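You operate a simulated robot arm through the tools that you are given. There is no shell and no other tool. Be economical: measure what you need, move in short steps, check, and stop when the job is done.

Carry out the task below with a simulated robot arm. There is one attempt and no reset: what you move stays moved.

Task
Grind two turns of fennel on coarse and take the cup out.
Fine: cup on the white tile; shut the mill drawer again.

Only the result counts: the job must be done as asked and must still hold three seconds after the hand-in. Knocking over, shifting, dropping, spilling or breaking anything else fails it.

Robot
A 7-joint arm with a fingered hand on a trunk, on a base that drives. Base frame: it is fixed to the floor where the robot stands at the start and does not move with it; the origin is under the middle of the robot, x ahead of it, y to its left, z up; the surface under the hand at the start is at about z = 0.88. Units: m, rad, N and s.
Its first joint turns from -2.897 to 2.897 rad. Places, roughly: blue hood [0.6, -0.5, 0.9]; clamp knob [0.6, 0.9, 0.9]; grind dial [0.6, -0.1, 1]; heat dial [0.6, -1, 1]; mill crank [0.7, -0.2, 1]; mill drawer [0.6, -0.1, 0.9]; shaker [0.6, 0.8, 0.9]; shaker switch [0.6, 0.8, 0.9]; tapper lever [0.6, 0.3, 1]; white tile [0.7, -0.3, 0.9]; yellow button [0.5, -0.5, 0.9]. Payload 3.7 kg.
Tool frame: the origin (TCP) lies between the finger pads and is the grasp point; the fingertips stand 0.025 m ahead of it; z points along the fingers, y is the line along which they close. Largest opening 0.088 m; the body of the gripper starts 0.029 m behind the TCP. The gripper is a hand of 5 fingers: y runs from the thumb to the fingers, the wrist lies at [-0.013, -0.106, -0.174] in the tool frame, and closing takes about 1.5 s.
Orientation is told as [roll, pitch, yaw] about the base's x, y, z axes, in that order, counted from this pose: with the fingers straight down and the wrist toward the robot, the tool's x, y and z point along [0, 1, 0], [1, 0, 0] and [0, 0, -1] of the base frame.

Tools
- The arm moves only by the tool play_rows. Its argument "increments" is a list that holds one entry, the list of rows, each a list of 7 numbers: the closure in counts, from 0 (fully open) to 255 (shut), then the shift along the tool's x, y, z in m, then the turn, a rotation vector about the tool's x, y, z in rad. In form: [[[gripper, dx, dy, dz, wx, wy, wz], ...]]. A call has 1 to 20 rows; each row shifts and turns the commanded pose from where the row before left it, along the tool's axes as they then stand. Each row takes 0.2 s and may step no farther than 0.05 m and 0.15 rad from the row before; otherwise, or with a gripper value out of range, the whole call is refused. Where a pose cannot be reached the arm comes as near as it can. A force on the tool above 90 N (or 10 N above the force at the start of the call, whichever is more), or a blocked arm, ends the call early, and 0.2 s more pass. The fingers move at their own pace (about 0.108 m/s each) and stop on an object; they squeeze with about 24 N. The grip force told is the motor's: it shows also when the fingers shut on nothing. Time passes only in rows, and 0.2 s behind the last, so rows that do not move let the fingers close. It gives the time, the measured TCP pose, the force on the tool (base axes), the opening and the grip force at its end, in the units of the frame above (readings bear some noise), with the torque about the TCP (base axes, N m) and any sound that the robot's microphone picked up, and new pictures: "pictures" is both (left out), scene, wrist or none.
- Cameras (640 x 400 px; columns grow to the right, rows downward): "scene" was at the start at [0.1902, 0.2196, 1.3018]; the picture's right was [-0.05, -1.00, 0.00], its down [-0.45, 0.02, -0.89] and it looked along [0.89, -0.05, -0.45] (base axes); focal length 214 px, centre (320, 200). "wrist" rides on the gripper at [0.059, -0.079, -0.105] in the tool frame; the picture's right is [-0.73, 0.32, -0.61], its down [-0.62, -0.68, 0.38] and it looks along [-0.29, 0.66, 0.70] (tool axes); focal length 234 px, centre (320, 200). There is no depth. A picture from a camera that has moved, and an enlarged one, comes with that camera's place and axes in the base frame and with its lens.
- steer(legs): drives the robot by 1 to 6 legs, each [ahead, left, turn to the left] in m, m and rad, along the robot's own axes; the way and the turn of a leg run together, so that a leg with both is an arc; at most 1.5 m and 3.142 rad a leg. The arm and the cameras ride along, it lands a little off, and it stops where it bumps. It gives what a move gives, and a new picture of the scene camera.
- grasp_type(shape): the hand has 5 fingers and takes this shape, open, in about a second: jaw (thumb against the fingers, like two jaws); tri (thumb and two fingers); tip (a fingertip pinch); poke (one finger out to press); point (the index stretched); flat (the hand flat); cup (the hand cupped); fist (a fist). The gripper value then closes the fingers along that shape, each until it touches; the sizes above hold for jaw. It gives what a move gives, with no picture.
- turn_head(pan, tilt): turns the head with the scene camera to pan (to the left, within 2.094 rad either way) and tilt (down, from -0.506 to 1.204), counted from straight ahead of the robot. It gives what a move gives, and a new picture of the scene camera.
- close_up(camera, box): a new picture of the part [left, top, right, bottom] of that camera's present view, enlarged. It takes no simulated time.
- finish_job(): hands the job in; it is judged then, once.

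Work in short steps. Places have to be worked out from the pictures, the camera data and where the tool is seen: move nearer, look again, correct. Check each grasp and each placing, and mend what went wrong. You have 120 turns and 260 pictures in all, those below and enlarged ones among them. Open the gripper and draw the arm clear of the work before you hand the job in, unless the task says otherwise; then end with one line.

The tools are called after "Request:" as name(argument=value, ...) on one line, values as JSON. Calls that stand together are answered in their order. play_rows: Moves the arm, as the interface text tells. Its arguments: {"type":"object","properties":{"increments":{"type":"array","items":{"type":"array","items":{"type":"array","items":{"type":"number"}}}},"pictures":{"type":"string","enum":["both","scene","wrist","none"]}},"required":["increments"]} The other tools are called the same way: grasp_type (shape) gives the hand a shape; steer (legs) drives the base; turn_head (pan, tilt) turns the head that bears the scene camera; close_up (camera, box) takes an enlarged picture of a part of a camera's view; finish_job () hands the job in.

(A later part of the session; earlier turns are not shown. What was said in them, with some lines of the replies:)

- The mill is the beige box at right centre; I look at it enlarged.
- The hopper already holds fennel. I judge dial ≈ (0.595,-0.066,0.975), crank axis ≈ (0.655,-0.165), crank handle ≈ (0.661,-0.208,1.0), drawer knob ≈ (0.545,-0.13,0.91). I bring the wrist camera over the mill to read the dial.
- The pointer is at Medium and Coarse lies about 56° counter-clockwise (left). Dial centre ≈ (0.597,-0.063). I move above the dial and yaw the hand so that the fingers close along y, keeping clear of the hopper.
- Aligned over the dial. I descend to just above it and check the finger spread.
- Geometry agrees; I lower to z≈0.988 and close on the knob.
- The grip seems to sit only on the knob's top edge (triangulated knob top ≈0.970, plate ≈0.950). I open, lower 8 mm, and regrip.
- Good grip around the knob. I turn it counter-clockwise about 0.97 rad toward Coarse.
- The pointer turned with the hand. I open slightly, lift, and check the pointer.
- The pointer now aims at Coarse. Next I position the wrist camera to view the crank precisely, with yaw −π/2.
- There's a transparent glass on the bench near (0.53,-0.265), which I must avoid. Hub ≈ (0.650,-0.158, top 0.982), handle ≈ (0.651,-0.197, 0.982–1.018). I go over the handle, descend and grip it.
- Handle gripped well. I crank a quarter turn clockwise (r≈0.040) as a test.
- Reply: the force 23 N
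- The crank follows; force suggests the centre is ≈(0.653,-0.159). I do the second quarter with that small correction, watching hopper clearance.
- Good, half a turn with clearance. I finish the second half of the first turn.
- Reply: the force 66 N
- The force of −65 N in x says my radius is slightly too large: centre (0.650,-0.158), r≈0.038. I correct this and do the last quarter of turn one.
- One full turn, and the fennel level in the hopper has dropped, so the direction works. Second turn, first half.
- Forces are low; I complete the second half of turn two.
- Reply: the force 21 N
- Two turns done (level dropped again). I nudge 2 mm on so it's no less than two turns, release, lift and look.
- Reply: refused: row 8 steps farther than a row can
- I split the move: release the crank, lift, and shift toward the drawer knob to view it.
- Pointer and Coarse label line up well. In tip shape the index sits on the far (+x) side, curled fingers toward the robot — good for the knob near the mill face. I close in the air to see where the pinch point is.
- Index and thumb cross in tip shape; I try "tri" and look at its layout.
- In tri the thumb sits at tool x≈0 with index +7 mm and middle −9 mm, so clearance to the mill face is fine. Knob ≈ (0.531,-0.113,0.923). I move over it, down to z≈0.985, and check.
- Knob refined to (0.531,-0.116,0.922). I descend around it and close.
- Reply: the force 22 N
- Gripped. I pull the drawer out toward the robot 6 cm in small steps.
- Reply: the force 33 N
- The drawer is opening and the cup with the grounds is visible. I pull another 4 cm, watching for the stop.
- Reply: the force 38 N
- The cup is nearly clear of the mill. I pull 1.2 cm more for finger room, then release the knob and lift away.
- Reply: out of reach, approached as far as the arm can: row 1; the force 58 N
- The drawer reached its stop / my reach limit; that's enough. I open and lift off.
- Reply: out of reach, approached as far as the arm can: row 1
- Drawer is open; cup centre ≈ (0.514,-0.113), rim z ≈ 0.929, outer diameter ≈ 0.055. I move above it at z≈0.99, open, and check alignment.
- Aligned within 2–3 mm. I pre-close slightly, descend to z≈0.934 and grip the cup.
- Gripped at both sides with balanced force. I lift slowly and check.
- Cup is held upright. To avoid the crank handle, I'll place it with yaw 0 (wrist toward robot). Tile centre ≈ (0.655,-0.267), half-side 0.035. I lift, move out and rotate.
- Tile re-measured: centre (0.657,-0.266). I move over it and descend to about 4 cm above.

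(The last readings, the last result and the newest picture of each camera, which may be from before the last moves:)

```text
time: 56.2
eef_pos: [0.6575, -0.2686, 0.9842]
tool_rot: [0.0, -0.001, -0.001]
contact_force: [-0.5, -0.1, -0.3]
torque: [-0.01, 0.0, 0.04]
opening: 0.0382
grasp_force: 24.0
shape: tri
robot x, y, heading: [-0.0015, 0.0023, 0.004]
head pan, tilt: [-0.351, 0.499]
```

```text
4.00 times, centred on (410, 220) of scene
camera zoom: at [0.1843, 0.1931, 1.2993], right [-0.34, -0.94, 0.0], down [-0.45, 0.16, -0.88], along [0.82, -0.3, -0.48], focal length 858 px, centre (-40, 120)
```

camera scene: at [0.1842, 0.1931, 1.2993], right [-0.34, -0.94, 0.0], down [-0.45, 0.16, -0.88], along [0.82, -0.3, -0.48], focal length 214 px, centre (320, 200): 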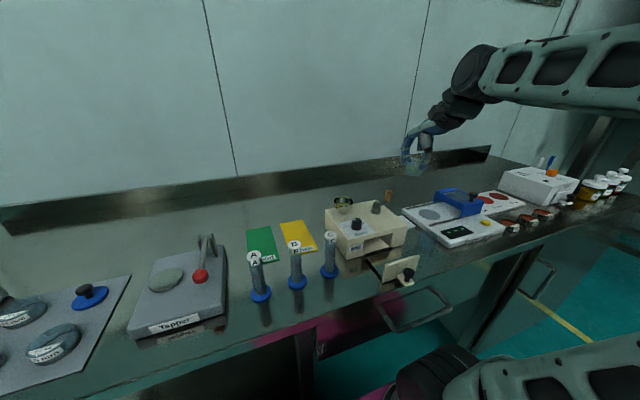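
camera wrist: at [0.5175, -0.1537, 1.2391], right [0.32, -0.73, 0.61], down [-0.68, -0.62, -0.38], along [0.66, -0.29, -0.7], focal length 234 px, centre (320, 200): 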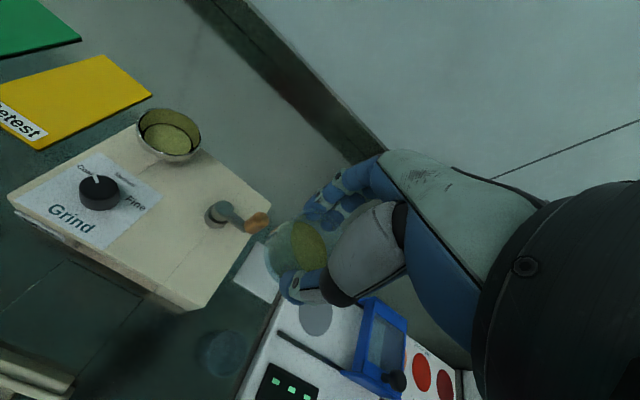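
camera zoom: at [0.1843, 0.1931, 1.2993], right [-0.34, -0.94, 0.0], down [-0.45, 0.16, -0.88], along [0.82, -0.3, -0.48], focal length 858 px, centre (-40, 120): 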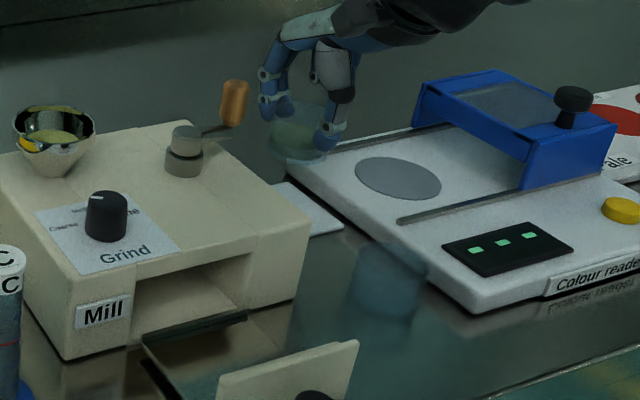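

Well centred (I shift 3 mm in +y). Now lowering to touch the tile gently.

Request:
play_rows(increments=[[[255, 0.003, -0.001, 0.02, 0, 0, 0], [255, 0, 0, 0.015, 0, 0, 0], [255, 0, 0, 0.007, 0, 0, 0], [255, 0, 0, 0, 0, 0, 0]]], pictures="none")

Request:
close_up(camera="scene", box=[370, 180, 430, 250])

Request:
close_up(camera="wrist", box=[150, 130, 400, 380])

```text
time: 57.2
eef_pos: [0.6572, -0.2647, 0.9444]
tool_rot: [0.0, 0.001, 0.0]
contact_force: [-0.1, -0.2, -0.1]
torque: [0.02, 0.02, -0.01]
opening: 0.038
grasp_force: 23.6
shape: tri
robot x, y, heading: [-0.0011, 0.003, -0.002]
head pan, tilt: [-0.351, 0.499]
```

```text
5.71 times, centred on (400, 215) of scene
camera zoom: at [0.1842, 0.1931, 1.2993], right [-0.34, -0.94, 0.0], down [-0.45, 0.16, -0.88], along [0.82, -0.3, -0.48], focal length 1226 px, centre (-137, 114)
```

zoom: 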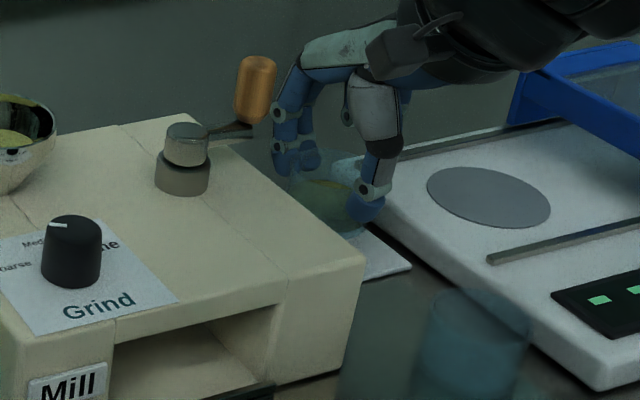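

```text
1.60 times, centred on (275, 255) of wrist
camera zoom: at [0.5786, -0.2057, 1.0477], right [0.32, -0.73, 0.61], down [-0.68, -0.62, -0.38], along [0.66, -0.29, -0.7], focal length 375 px, centre (392, 112)
```

zoom: 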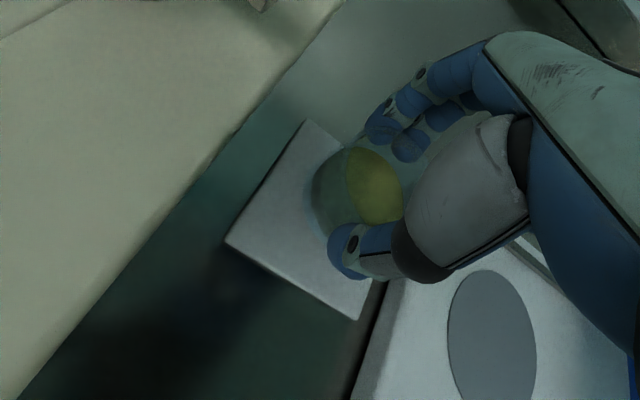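

Cup appears a few mm toward −y; I shift 3 mm +y and lower in tiny steps until contact.

Request:
play_rows(increments=[[[255, 0.003, 0, 0.003, 0, 0, 0], [255, 0, 0, 0.003, 0, 0, 0], [255, 0, 0, 0.002, 0, 0, 0], [255, 0, 0, 0, 0, 0, 0]]], pictures="none")

Request:
close_up(camera="wrist", box=[180, 180, 340, 340])

Request:
close_up(camera="scene", box=[380, 190, 430, 240])

```text
time: 58.2
eef_pos: [0.6571, -0.2618, 0.9365]
tool_rot: [0.001, 0.0, -0.001]
contact_force: [1.2, -0.5, -0.6]
torque: [-0.01, 0.03, 0.03]
opening: 0.0377
grasp_force: 24.1
shape: tri
robot x, y, heading: [0.0003, -0.0007, -0.003]
head pan, tilt: [-0.351, 0.499]
```

```text
2.50 times, centred on (260, 260) of wrist
camera zoom: at [0.5782, -0.2028, 1.0399], right [0.32, -0.73, 0.61], down [-0.68, -0.62, -0.38], along [0.66, -0.29, -0.7], focal length 585 px, centre (470, 50)
```

zoom: 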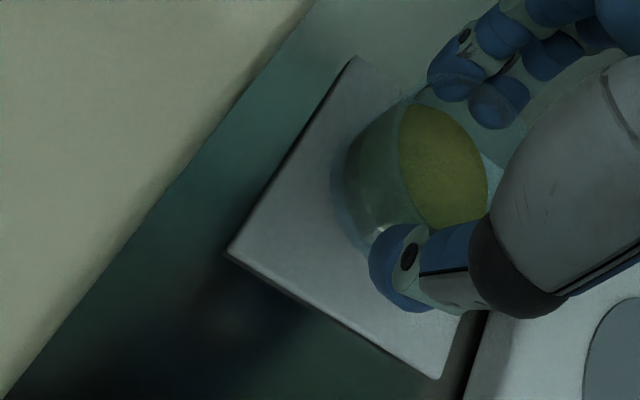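

```text
8.00 times, centred on (405, 215) of scene
camera zoom: at [0.1842, 0.1931, 1.2993], right [-0.34, -0.94, 0.0], down [-0.45, 0.16, -0.88], along [0.82, -0.3, -0.48], focal length 1716 px, centre (-360, 80)
```

zoom: 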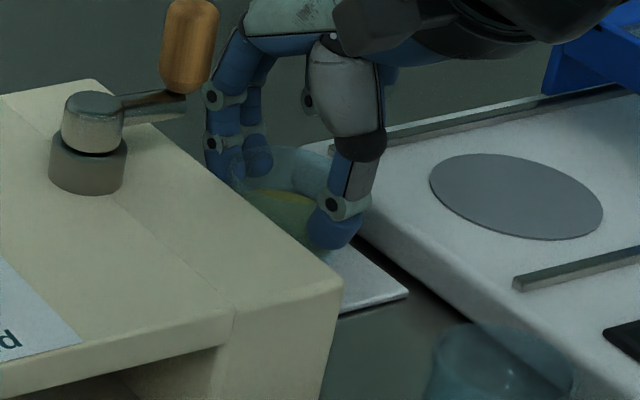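

Still ~4 mm off toward −y by the visible margins; I shift and continue lowering.

Request:
play_rows(increments=[[[255, 0.004, 0, 0, 0, 0, 0], [255, 0, 0, 0.002, 0, 0, 0], [255, 0, 0, 0.002, 0, 0, 0], [255, 0, 0, 0, 0, 0, 0]]], pictures="none")

Request:
close_up(camera="wrist", box=[180, 180, 340, 340])

```text
time: 59.2
eef_pos: [0.6566, -0.2574, 0.9317]
tool_rot: [0.001, 0.001, 0.0]
contact_force: [-0.4, 0.3, -0.6]
torque: [0.01, 0.0, 0.02]
opening: 0.0379
grasp_force: 24.4
shape: tri
robot x, y, heading: [-0.0013, 0.0019, -0.001]
head pan, tilt: [-0.351, 0.499]
```

```text
2.50 times, centred on (260, 260) of wrist
camera zoom: at [0.5779, -0.1988, 1.0355], right [0.32, -0.73, 0.61], down [-0.68, -0.62, -0.38], along [0.66, -0.29, -0.7], focal length 585 px, centre (470, 50)
```

zoom: 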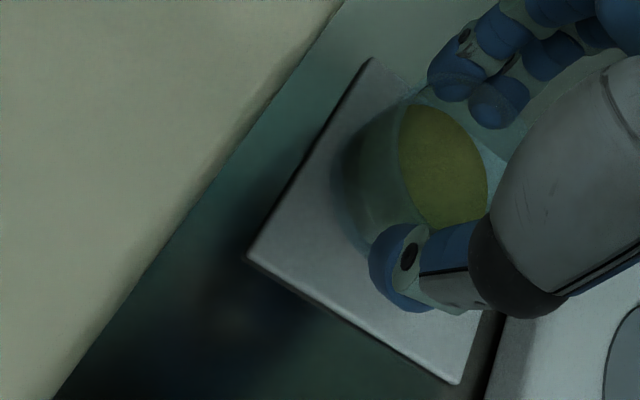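

Combining vision and TCP estimates, I shift back 4 mm to −y to be safely centred, and continue lowering until contact.

Request:
play_rows(increments=[[[255, -0.004, -0.001, 0, 0, 0, 0], [255, 0, 0, 0.002, 0, 0, 0], [255, 0, 0, 0.002, 0, 0, 0], [255, 0, 0, 0.002, 0, 0, 0], [255, 0, 0, 0, 0, 0, 0]]], pictures="none")

Request:
close_up(camera="wrist", box=[180, 180, 340, 340])

Request:
close_up(camera="scene", box=[380, 190, 430, 240])

```text
time: 60.4
eef_pos: [0.6538, -0.2605, 0.9269]
tool_rot: [0.0, -0.001, 0.001]
contact_force: [2.0, -0.7, 11.9]
torque: [0.03, -0.1, -0.01]
opening: 0.0384
grasp_force: 23.8
shape: tri
robot x, y, heading: [0.0001, 0.0009, -0.0]
head pan, tilt: [-0.351, 0.499]
```

```text
2.50 times, centred on (260, 260) of wrist
camera zoom: at [0.5762, -0.2023, 1.0299], right [0.32, -0.73, 0.61], down [-0.68, -0.62, -0.38], along [0.66, -0.29, -0.69], focal length 585 px, centre (470, 50)
```

zoom: 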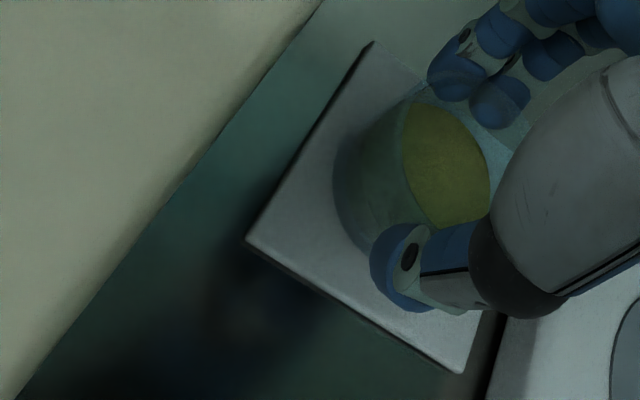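

```text
8.00 times, centred on (405, 215) of scene
camera zoom: at [0.184, 0.1932, 1.2993], right [-0.34, -0.94, 0.0], down [-0.45, 0.16, -0.88], along [0.82, -0.3, -0.48], focal length 1716 px, centre (-360, 80)
```

zoom: 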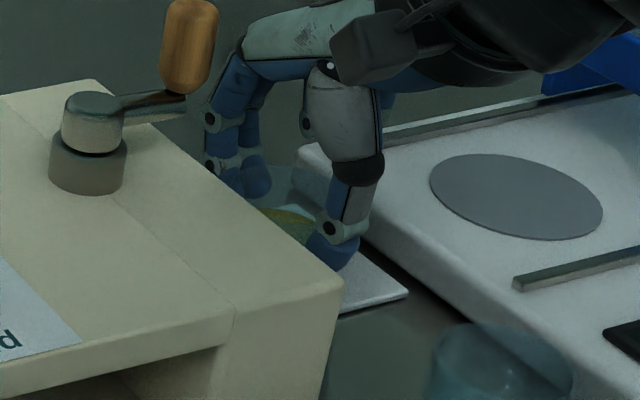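

Contact (12 N). Cup stands on the tile; I ease off, open, and lift straight up.

Request:
play_rows(increments=[[[255, 0, 0, -0.001, 0, 0, 0], [130, 0, 0, 0, 0, 0, 0], [80, 0, 0, 0, 0, 0, 0], [30, 0, 0, 0, 0, 0, 0], [10, 0, 0, 0, 0, 0, 0], [10, 0, 0, -0.02, 0, 0, 0], [10, 0, 0, -0.04, 0, 0, 0], [10, 0, 0, -0.05, 0, 0, 0], [10, 0, 0, -0.05, 0, 0, 0], [10, 0, 0, -0.04, 0, 0, 0], [10, 0, 0, 0, 0, 0, 0]]])

Request:
close_up(camera="wrist", box=[150, 180, 350, 340])

Request:
close_up(camera="scene", box=[360, 180, 440, 260])

```text
time: 62.8
eef_pos: [0.655, -0.2633, 1.1247]
tool_rot: [0.002, 0.0, 0.0]
contact_force: [-0.3, -0.5, 0.2]
torque: [0.0, -0.01, 0.0]
opening: 0.0846
grasp_force: 0.1
shape: tri
robot x, y, heading: [-0.0009, -0.0004, -0.003]
head pan, tilt: [-0.351, 0.499]
camera scene: at [0.1842, 0.1931, 1.2993], right [-0.34, -0.94, 0.0], down [-0.45, 0.16, -0.88], along [0.82, -0.3, -0.48], focal length 214 px, centre (320, 200)
camera wrist: at [0.5751, -0.2042, 1.2289], right [0.32, -0.73, 0.61], down [-0.68, -0.62, -0.38], along [0.66, -0.29, -0.7], focal length 234 px, centre (320, 200)
```

scene: 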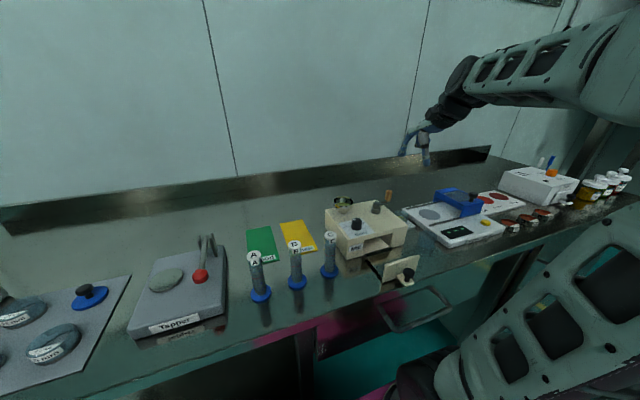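
wrist: 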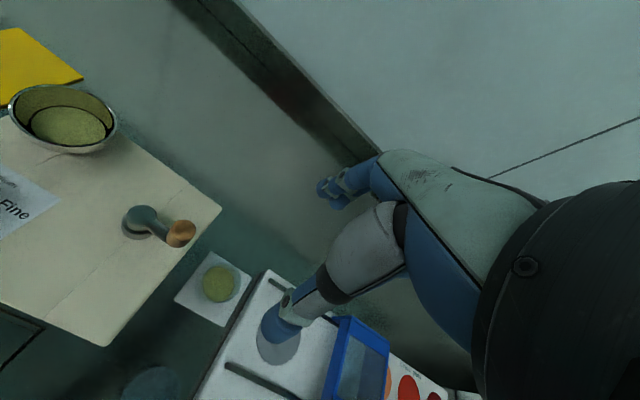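

```text
2.50 times, centred on (250, 260) of wrist
camera zoom: at [0.5751, -0.2042, 1.2289], right [0.32, -0.73, 0.61], down [-0.68, -0.62, -0.38], along [0.66, -0.29, -0.7], focal length 585 px, centre (495, 50)
```

zoom: 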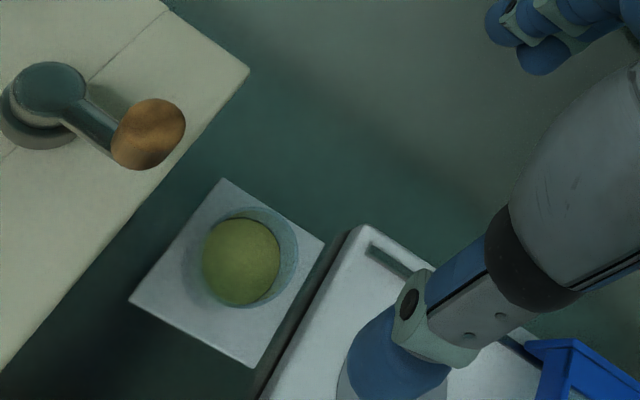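

```text
5.00 times, centred on (400, 220) of scene
camera zoom: at [0.1842, 0.1931, 1.2993], right [-0.34, -0.94, 0.0], down [-0.45, 0.16, -0.88], along [0.82, -0.3, -0.48], focal length 1072 px, centre (-80, 100)
```

zoom: 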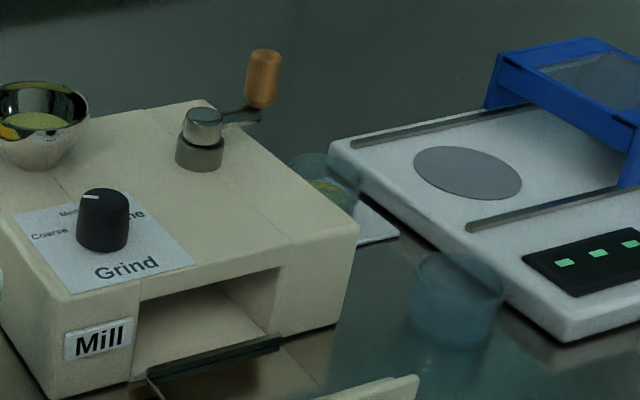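

Cup is nicely centred on the tile. Now to shut the drawer: I go back to above the drawer knob with yaw −π/2.

Request:
play_rows(increments=[[[0, 0, 0, -0.025, 0, 0, 0], [0, 0.028, -0.03, 0, 0, 0, 0], [0, 0.028, -0.03, 0, 0, 0, 0], [0, 0.028, -0.03, 0, 0, 0, 0], [0, 0.028, -0.03, 0, 0, 0, 0], [0, 0, 0, 0, 0, 0, 0.1425], [0, 0, 0, 0, 0, 0, 0.1425], [0, 0, 0, 0, 0, 0, 0.1425], [0, 0, 0, 0, 0, 0, 0.1425], [0, 0, 0, 0, 0, 0, 0.1425], [0, 0, 0, 0, 0, 0, 0.1425], [0, 0, 0, 0, 0, 0, 0.1425], [0, 0, 0, 0, 0, 0, 0.1425], [0, 0, 0, 0, 0, 0, 0.1425], [0, 0, 0, 0, 0, 0, 0.1425], [0, 0, 0, 0, 0, 0, 0.1425], [60, -0.045, -0.016, 0, 0, 0, 0], [60, -0.045, -0.016, 0, 0, 0, 0], [60, 0, 0, 0.04, 0, 0, 0], [60, 0, 0, 0, 0, 0, 0]]])

Request:
close_up(camera="scene", box=[330, 190, 450, 310])

Request:
close_up(camera="wrist", box=[100, 130, 400, 400])

```text
time: 67.0
eef_pos: [0.4447, -0.116, 1.1129]
tool_rot: [0.0, 0.0, -1.567]
contact_force: [0.1, -0.1, -0.1]
torque: [0.0, -0.02, 0.02]
opening: 0.0673
grasp_force: 0.1
shape: tri
robot x, y, heading: [-0.0029, -0.0006, 0.002]
head pan, tilt: [-0.351, 0.499]
camera scene: at [0.1842, 0.1931, 1.2993], right [-0.34, -0.94, 0.0], down [-0.45, 0.16, -0.88], along [0.82, -0.3, -0.48], focal length 214 px, centre (320, 200)
camera wrist: at [0.5031, -0.0385, 1.2163], right [-0.72, -0.33, 0.61], down [-0.63, 0.68, -0.38], along [-0.29, -0.66, -0.7], focal length 234 px, centre (320, 200)
```

scene: 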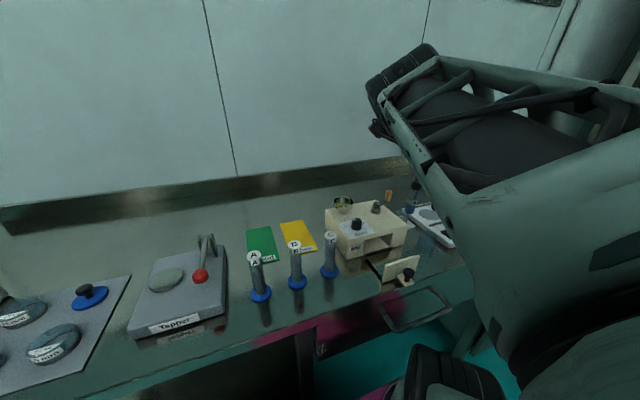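
wrist: 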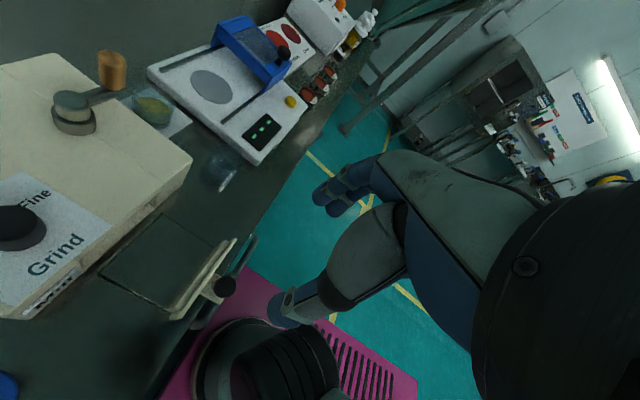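

```text
3.33 times, centred on (390, 250) of scene
camera zoom: at [0.1842, 0.1931, 1.2993], right [-0.34, -0.94, 0.0], down [-0.45, 0.16, -0.88], along [0.82, -0.3, -0.48], focal length 715 px, centre (87, 33)
```

zoom: 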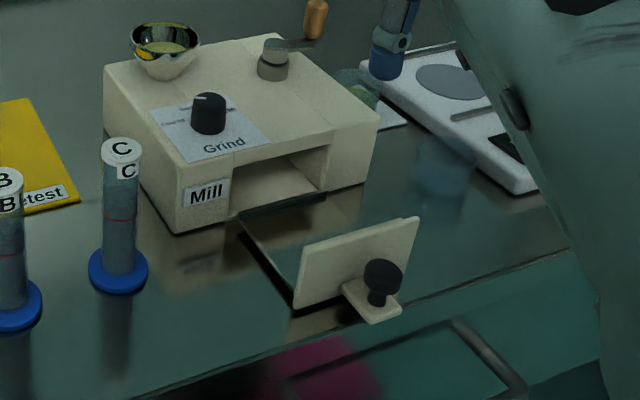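

```text
1.48 times, centred on (250, 265) of wrist
camera zoom: at [0.5031, -0.0385, 1.2163], right [-0.72, -0.33, 0.61], down [-0.63, 0.68, -0.38], along [-0.29, -0.66, -0.7], focal length 347 px, centre (424, 104)
```

zoom: 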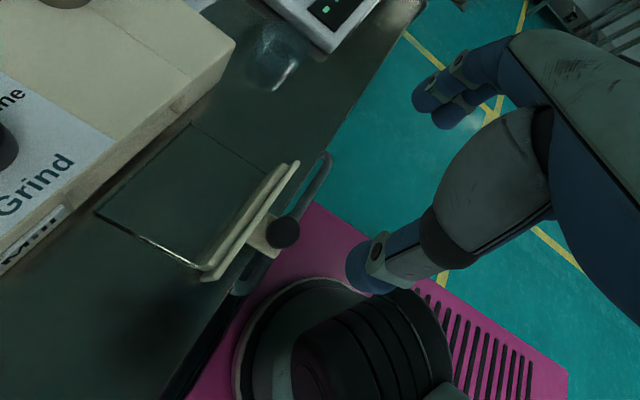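

Knob ≈ (0.440,-0.115). I descend around it and grip.

Request:
play_rows(increments=[[[60, -0.004, 0, 0.045, 0, 0, 0], [60, 0, 0, 0.045, 0, 0, 0], [60, 0, 0, 0.04, 0, 0, 0], [60, 0, 0, 0.03, 0, 0, 0], [60, 0, 0, 0.022, 0, 0, 0], [60, 0, 0, 0, 0, 0, 0], [255, 0, 0, 0, 0, 0, 0], [255, 0, 0, 0, 0, 0, 0], [255, 0, 0, 0, 0, 0, 0], [255, 0, 0, 0, 0, 0, 0], [255, 0, 0, 0, 0, 0, 0]]], pictures="none")

Request:
close_up(camera="wrist", box=[100, 130, 400, 400])

```text
time: 69.4
eef_pos: [0.4432, -0.108, 0.9289]
tool_rot: [-0.002, 0.008, -1.517]
contact_force: [-0.2, 1.7, -20.0]
torque: [-0.06, 0.04, -0.01]
opening: 0.0097
grasp_force: 24.3
shape: tri
robot x, y, heading: [0.0013, -0.0009, -0.001]
head pan, tilt: [-0.351, 0.499]
```

```text
1.48 times, centred on (250, 265) of wrist
camera zoom: at [0.499, -0.0268, 1.0332], right [-0.71, -0.37, 0.61], down [-0.66, 0.65, -0.38], along [-0.26, -0.67, -0.7], focal length 347 px, centre (424, 104)
```

zoom: 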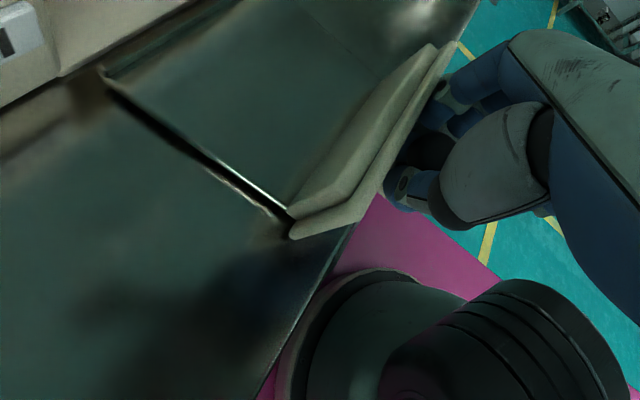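

Gripped. I push the drawer in, +x, in steps.

Request:
play_rows(increments=[[[255, 0.012, 0, 0, 0, 0, 0], [255, 0.015, 0, 0, 0, 0, 0], [255, 0.015, 0, 0, 0, 0, 0], [255, 0.015, 0, 0, 0, 0, 0], [255, 0.015, 0, 0, 0, 0, 0], [255, 0.008, 0, 0, 0, 0, 0], [255, 0, 0, 0, 0, 0, 0]]], pictures="none")

Request:
close_up(camera="wrist", box=[100, 130, 400, 400])

Request:
close_up(camera="scene", box=[310, 170, 430, 290])

```text
time: 71.0
eef_pos: [0.522, -0.1118, 0.9283]
tool_rot: [-0.005, 0.005, -1.553]
contact_force: [-0.2, 45.7, 3.8]
torque: [-0.03, -0.33, -0.23]
opening: 0.0102
grasp_force: 24.1
shape: tri
robot x, y, heading: [0.0002, 0.0027, -0.004]
head pan, tilt: [-0.351, 0.499]
```

```text
1.48 times, centred on (250, 265) of wrist
camera zoom: at [0.5797, -0.0313, 1.0318], right [-0.72, -0.34, 0.61], down [-0.64, 0.67, -0.38], along [-0.28, -0.66, -0.7], focal length 347 px, centre (424, 104)
```

zoom: 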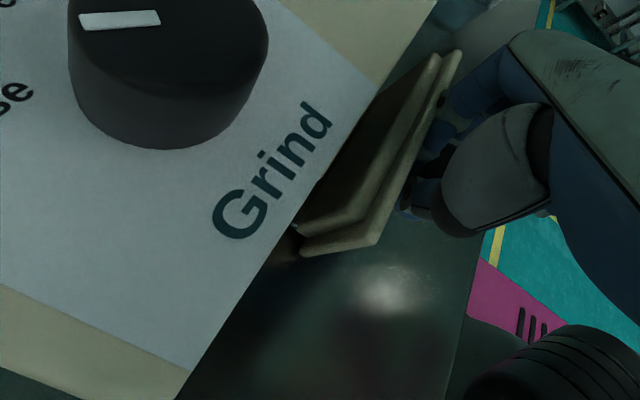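

```text
3.33 times, centred on (370, 230) of scene
camera zoom: at [0.1876, 0.2038, 1.3032], right [-0.25, -0.97, 0.0], down [-0.42, 0.11, -0.9], along [0.87, -0.22, -0.44], focal length 715 px, centre (153, 100)
```

zoom: 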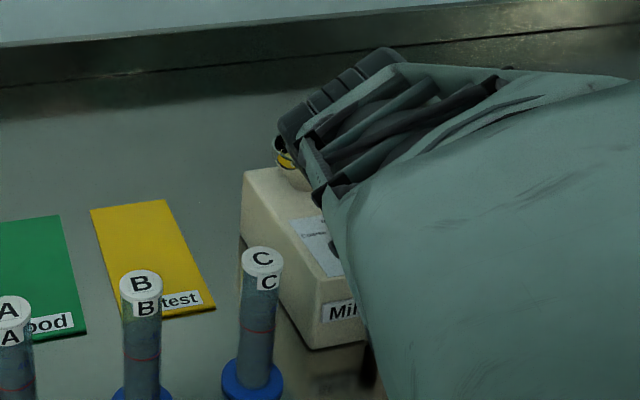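

The arm brushed the head camera, and there's a 45 N sideways load; I relieve it by 4 mm in +y and push the remaining ~1.3 cm.

Request:
play_rows(increments=[[[255, 0, -0.004, 0, 0, 0, 0], [255, 0.006, 0, 0, 0, 0, 0], [255, 0.005, 0, 0, 0, 0, 0], [255, 0, 0, 0, 0, 0, 0]]], pictures="none")

Request:
close_up(camera="wrist", box=[100, 130, 400, 400])

```text
time: 72.0
eef_pos: [0.5305, -0.1098, 0.9293]
tool_rot: [0.002, -0.003, -1.565]
contact_force: [-0.3, 33.0, -11.4]
torque: [0.08, -0.23, -0.19]
opening: 0.0095
grasp_force: 24.0
shape: tri
robot x, y, heading: [0.0004, 0.0006, -0.0]
head pan, tilt: [-0.351, 0.499]
```

```text
1.48 times, centred on (250, 265) of wrist
camera zoom: at [0.5891, -0.0316, 1.0331], right [-0.73, -0.32, 0.61], down [-0.63, 0.68, -0.39], along [-0.29, -0.66, -0.69], focal length 347 px, centre (424, 104)
```

zoom: 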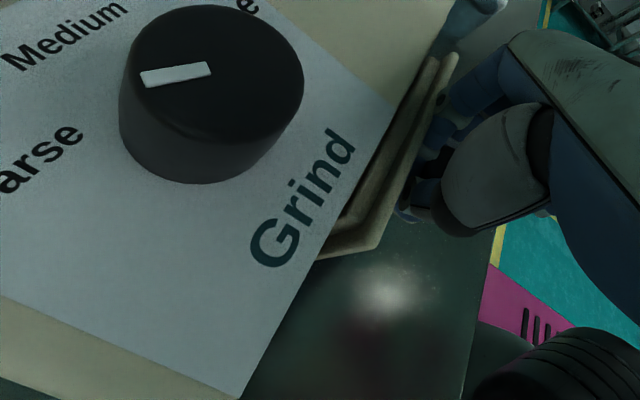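

Still slightly open; I relieve a bit more and push until resistance.

Request:
play_rows(increments=[[[255, 0.003, -0.003, 0, 0, 0, 0], [255, 0.004, 0, 0, 0, 0, 0], [255, 0.003, 0, 0, 0, 0, 0], [255, 0, 0, 0, 0, 0, 0]]], pictures="none")

Request:
close_up(camera="wrist", box=[100, 130, 400, 400])

```text
time: 73.0
eef_pos: [0.5427, -0.1126, 0.927]
tool_rot: [-0.01, 0.013, -1.571]
contact_force: [-0.5, 26.7, 25.4]
torque: [-0.19, -0.49, -0.28]
opening: 0.0104
grasp_force: 24.0
shape: tri
robot x, y, heading: [0.0027, -0.002, 0.002]
head pan, tilt: [-0.351, 0.499]
```

```text
1.48 times, centred on (250, 265) of wrist
camera zoom: at [0.602, -0.0349, 1.0304], right [-0.72, -0.33, 0.61], down [-0.63, 0.69, -0.37], along [-0.3, -0.65, -0.7], focal length 347 px, centre (424, 104)
```

zoom: 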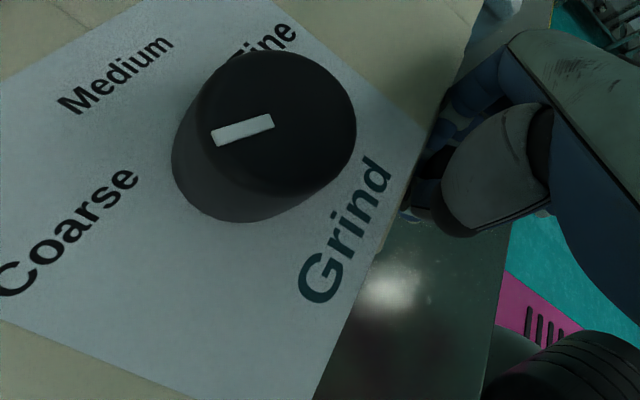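

Request:
close_up(camera="scene", box=[310, 170, 450, 310])

Request:
close_up(camera="wrist", box=[200, 130, 340, 290])

```text
2.86 times, centred on (380, 240) of scene
camera zoom: at [0.1838, 0.1882, 1.319], right [-0.4, -0.92, 0.0], down [-0.26, 0.11, -0.96], along [0.88, -0.38, -0.28], focal length 613 px, centre (149, 86)
```

zoom: 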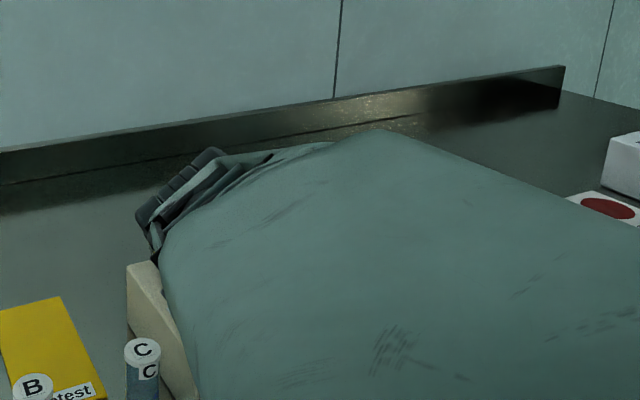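

```text
2.50 times, centred on (270, 210) of wrist
camera zoom: at [0.602, -0.0349, 1.0304], right [-0.72, -0.33, 0.61], down [-0.63, 0.69, -0.37], along [-0.3, -0.65, -0.7], focal length 585 px, centre (445, 175)
```

zoom: 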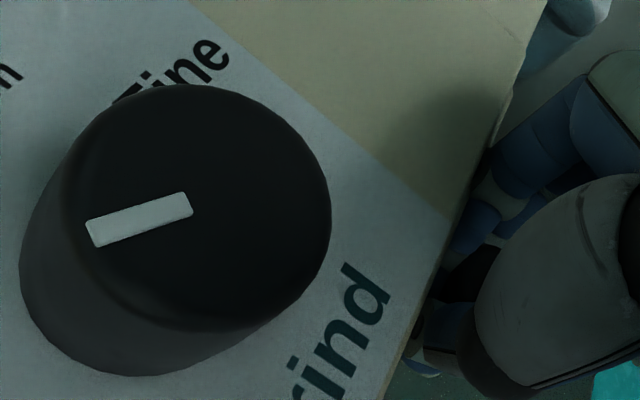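

The elbow is leaning on the head; I release the knob and lift off to inspect.

Request:
play_rows(increments=[[[120, 0, 0, 0, 0, 0, 0], [60, 0, 0, 0, 0, 0, 0], [50, 0, 0, 0, 0, 0, 0], [50, 0, 0, -0.02, 0, 0, 0], [50, 0, 0, -0.03, 0, 0, 0], [50, 0, 0, -0.04, 0, 0, 0], [50, 0, 0, -0.04, 0, 0, 0], [50, 0, 0, -0.04, 0, 0, 0], [50, 0, 0, 0, 0, 0, 0]]])

Request:
close_up(camera="scene", box=[310, 170, 430, 290])

Request:
close_up(camera="wrist", box=[100, 130, 400, 400])

```text
time: 75.0
eef_pos: [0.5407, -0.1087, 1.101]
tool_rot: [0.001, -0.001, -1.57]
contact_force: [1.4, 0.4, -0.5]
torque: [-0.01, 0.03, -0.01]
opening: 0.0706
grasp_force: 0.1
shape: tri
robot x, y, heading: [0.003, 0.0009, -0.001]
head pan, tilt: [-0.351, 0.499]
camera scene: at [0.1481, 0.1459, 1.3093], right [-0.85, -0.53, 0.0], down [-0.2, 0.32, -0.92], along [0.49, -0.78, -0.38], focal length 214 px, centre (320, 200)
camera wrist: at [0.5997, -0.0298, 1.2042], right [-0.73, -0.32, 0.61], down [-0.62, 0.68, -0.39], along [-0.29, -0.66, -0.69], focal length 234 px, centre (320, 200)
```

scene: 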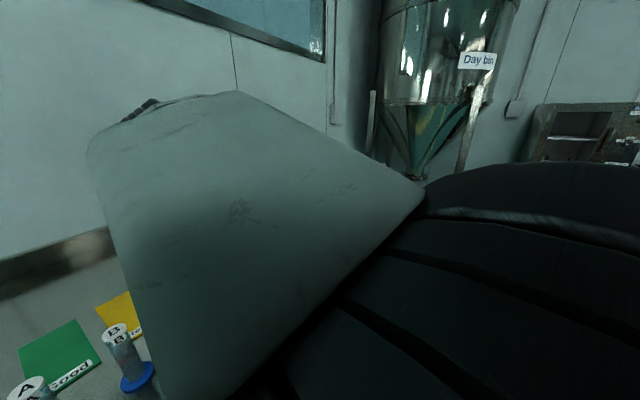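
wrist: 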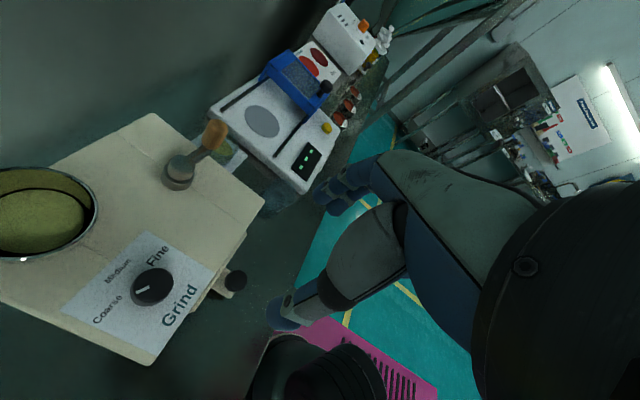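

```text
3.33 times, centred on (370, 230) of scene
camera zoom: at [0.1481, 0.1459, 1.3093], right [-0.85, -0.53, 0.0], down [-0.2, 0.32, -0.92], along [0.49, -0.78, -0.38], focal length 715 px, centre (153, 100)
```

zoom: 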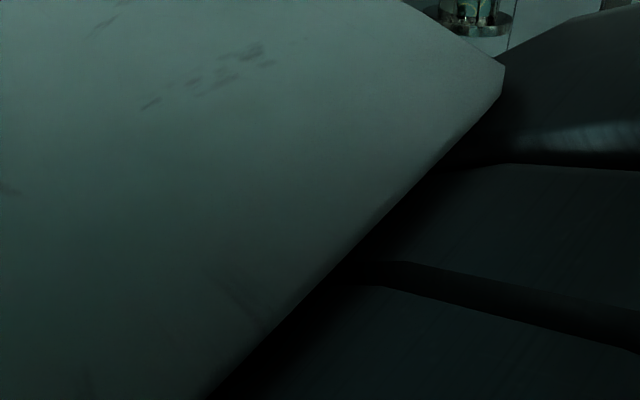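

```text
1.48 times, centred on (250, 265) of wrist
camera zoom: at [0.5997, -0.0298, 1.2042], right [-0.73, -0.32, 0.61], down [-0.62, 0.68, -0.39], along [-0.29, -0.66, -0.69], focal length 347 px, centre (424, 104)
```

zoom: 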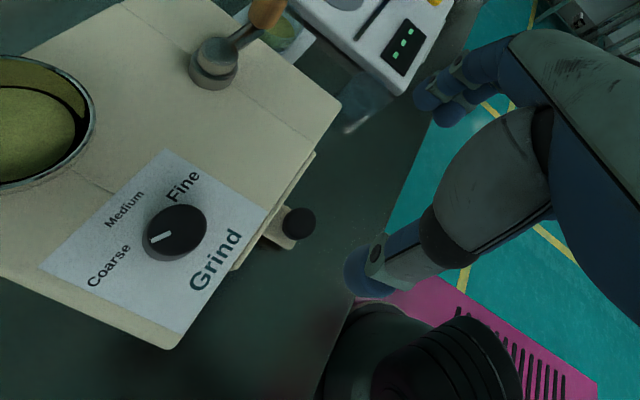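

The drawer looks shut and mill seems unmoved. I retreat to a clear pose (yaw 0, near the start pose) and then re-aim the head to verify.

Request:
play_rows(increments=[[[20, 0.03, 0, -0.035, 0, 0, 0], [20, 0.03, 0.02, -0.03, 0, 0, 0], [20, 0.03, 0.025, -0.03, 0, 0, 0], [20, 0.03, 0.025, -0.03, 0, 0, 0], [20, 0.03, 0.025, -0.03, 0, 0, 0], [20, 0.02, 0.025, -0.02, 0, 0, 0], [20, 0, 0, 0, 0, 0, -0.1425], [20, 0, 0, 0, 0, 0, -0.1425], [20, 0, 0, 0, 0, 0, -0.1425], [20, 0, 0, 0, 0, 0, -0.1425], [20, 0, 0, 0, 0, 0, -0.1425], [20, 0, 0, 0, 0, 0, -0.1425], [20, 0, 0, 0, 0, 0, -0.1425], [20, 0, 0, 0, 0, 0, -0.1425], [20, 0, 0, 0, 0, 0, -0.1425], [20, 0, 0, 0, 0, 0, -0.1425], [20, 0, 0, 0, 0, 0, -0.1425], [20, 0, 0, 0, 0, 0, 0]]], pictures="wrist")

Request:
turn_head(pan=-0.352, tilt=0.5)

Request:
close_up(camera="scene", box=[320, 180, 420, 280])

```text
time: 78.8
eef_pos: [0.7123, -0.2303, 1.274]
tool_rot: [-0.001, 0.0, 0.001]
contact_force: [0.6, -0.6, -0.4]
torque: [0.02, 0.03, 0.04]
opening: 0.0811
grasp_force: 0.1
shape: tri
robot x, y, heading: [0.0012, 0.0045, 0.002]
head pan, tilt: [-0.351, 0.499]
camera wrist: at [0.6331, -0.1712, 1.3777], right [0.32, -0.73, 0.61], down [-0.68, -0.62, -0.38], along [0.66, -0.29, -0.7], focal length 234 px, centre (320, 200)
```

wrist: 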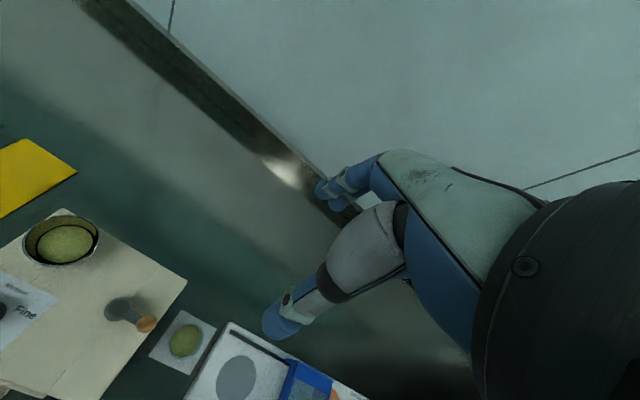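

```text
time: 79.4
eef_pos: [0.7125, -0.2293, 1.2739]
tool_rot: [0.002, 0.0, 0.001]
contact_force: [0.0, 0.2, 0.3]
torque: [0.0, 0.0, -0.01]
opening: 0.0809
grasp_force: 0.1
shape: tri
robot x, y, heading: [-0.0, 0.0011, -0.0]
head pan, tilt: [-0.353, 0.499]
camera scene: at [0.1842, 0.1929, 1.2993], right [-0.35, -0.94, 0.0], down [-0.45, 0.17, -0.88], along [0.82, -0.3, -0.48], focal length 214 px, centre (320, 200)
```

scene: 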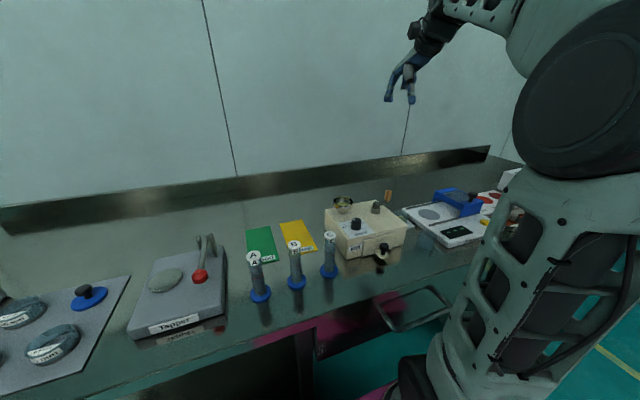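

```text
4.00 times, centred on (370, 230) of scene
camera zoom: at [0.1842, 0.1929, 1.2993], right [-0.35, -0.94, 0.0], down [-0.45, 0.17, -0.88], along [0.82, -0.3, -0.48], focal length 858 px, centre (120, 80)
```

zoom: 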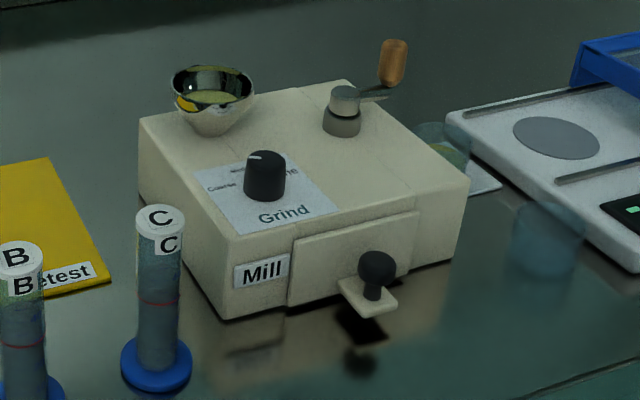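

Everything matches the initial view: drawer shut, mill and glass in place, crank back after two turns, dial on Coarse, cup on the tile. I open the hand fully and hand in.

Request:
play_rows(increments=[[[0, 0, 0, 0, 0, 0, 0], [0, 0, 0, 0, 0, 0, 0]]], pictures="none")

Request:
close_up(camera="wrist", box=[100, 280, 260, 400])

```text
time: 80.0
eef_pos: [0.7128, -0.229, 1.2739]
tool_rot: [0.001, -0.001, -0.002]
contact_force: [0.5, -0.5, 0.6]
torque: [0.01, -0.02, -0.01]
opening: 0.0873
grasp_force: 0.1
shape: tri
robot x, y, heading: [-0.0001, -0.0003, -0.001]
head pan, tilt: [-0.353, 0.499]
```

```text
3.33 times, centred on (180, 340) of wrist
camera zoom: at [0.6333, -0.1711, 1.3776], right [0.32, -0.73, 0.61], down [-0.68, -0.62, -0.38], along [0.66, -0.29, -0.7], focal length 781 px, centre (787, -267)
```

zoom: 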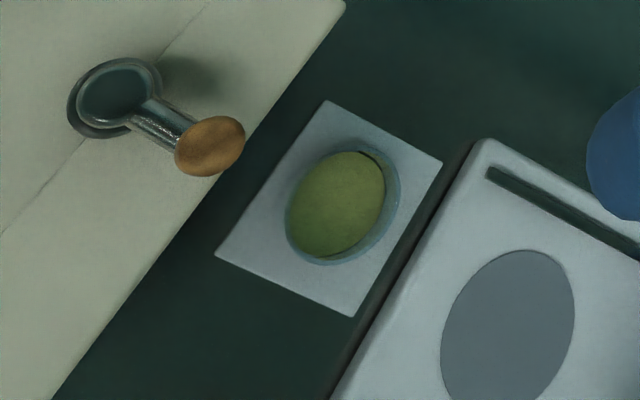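

The cup sits within the tile, so I hand the job in.

Request:
finish_job()

```text
The job is handed in.
```

I set the dial to Coarse, turned the crank twice, put the cup of ground fennel on the white tile and shut the mill drawer; the last pictures show nothing else moved.
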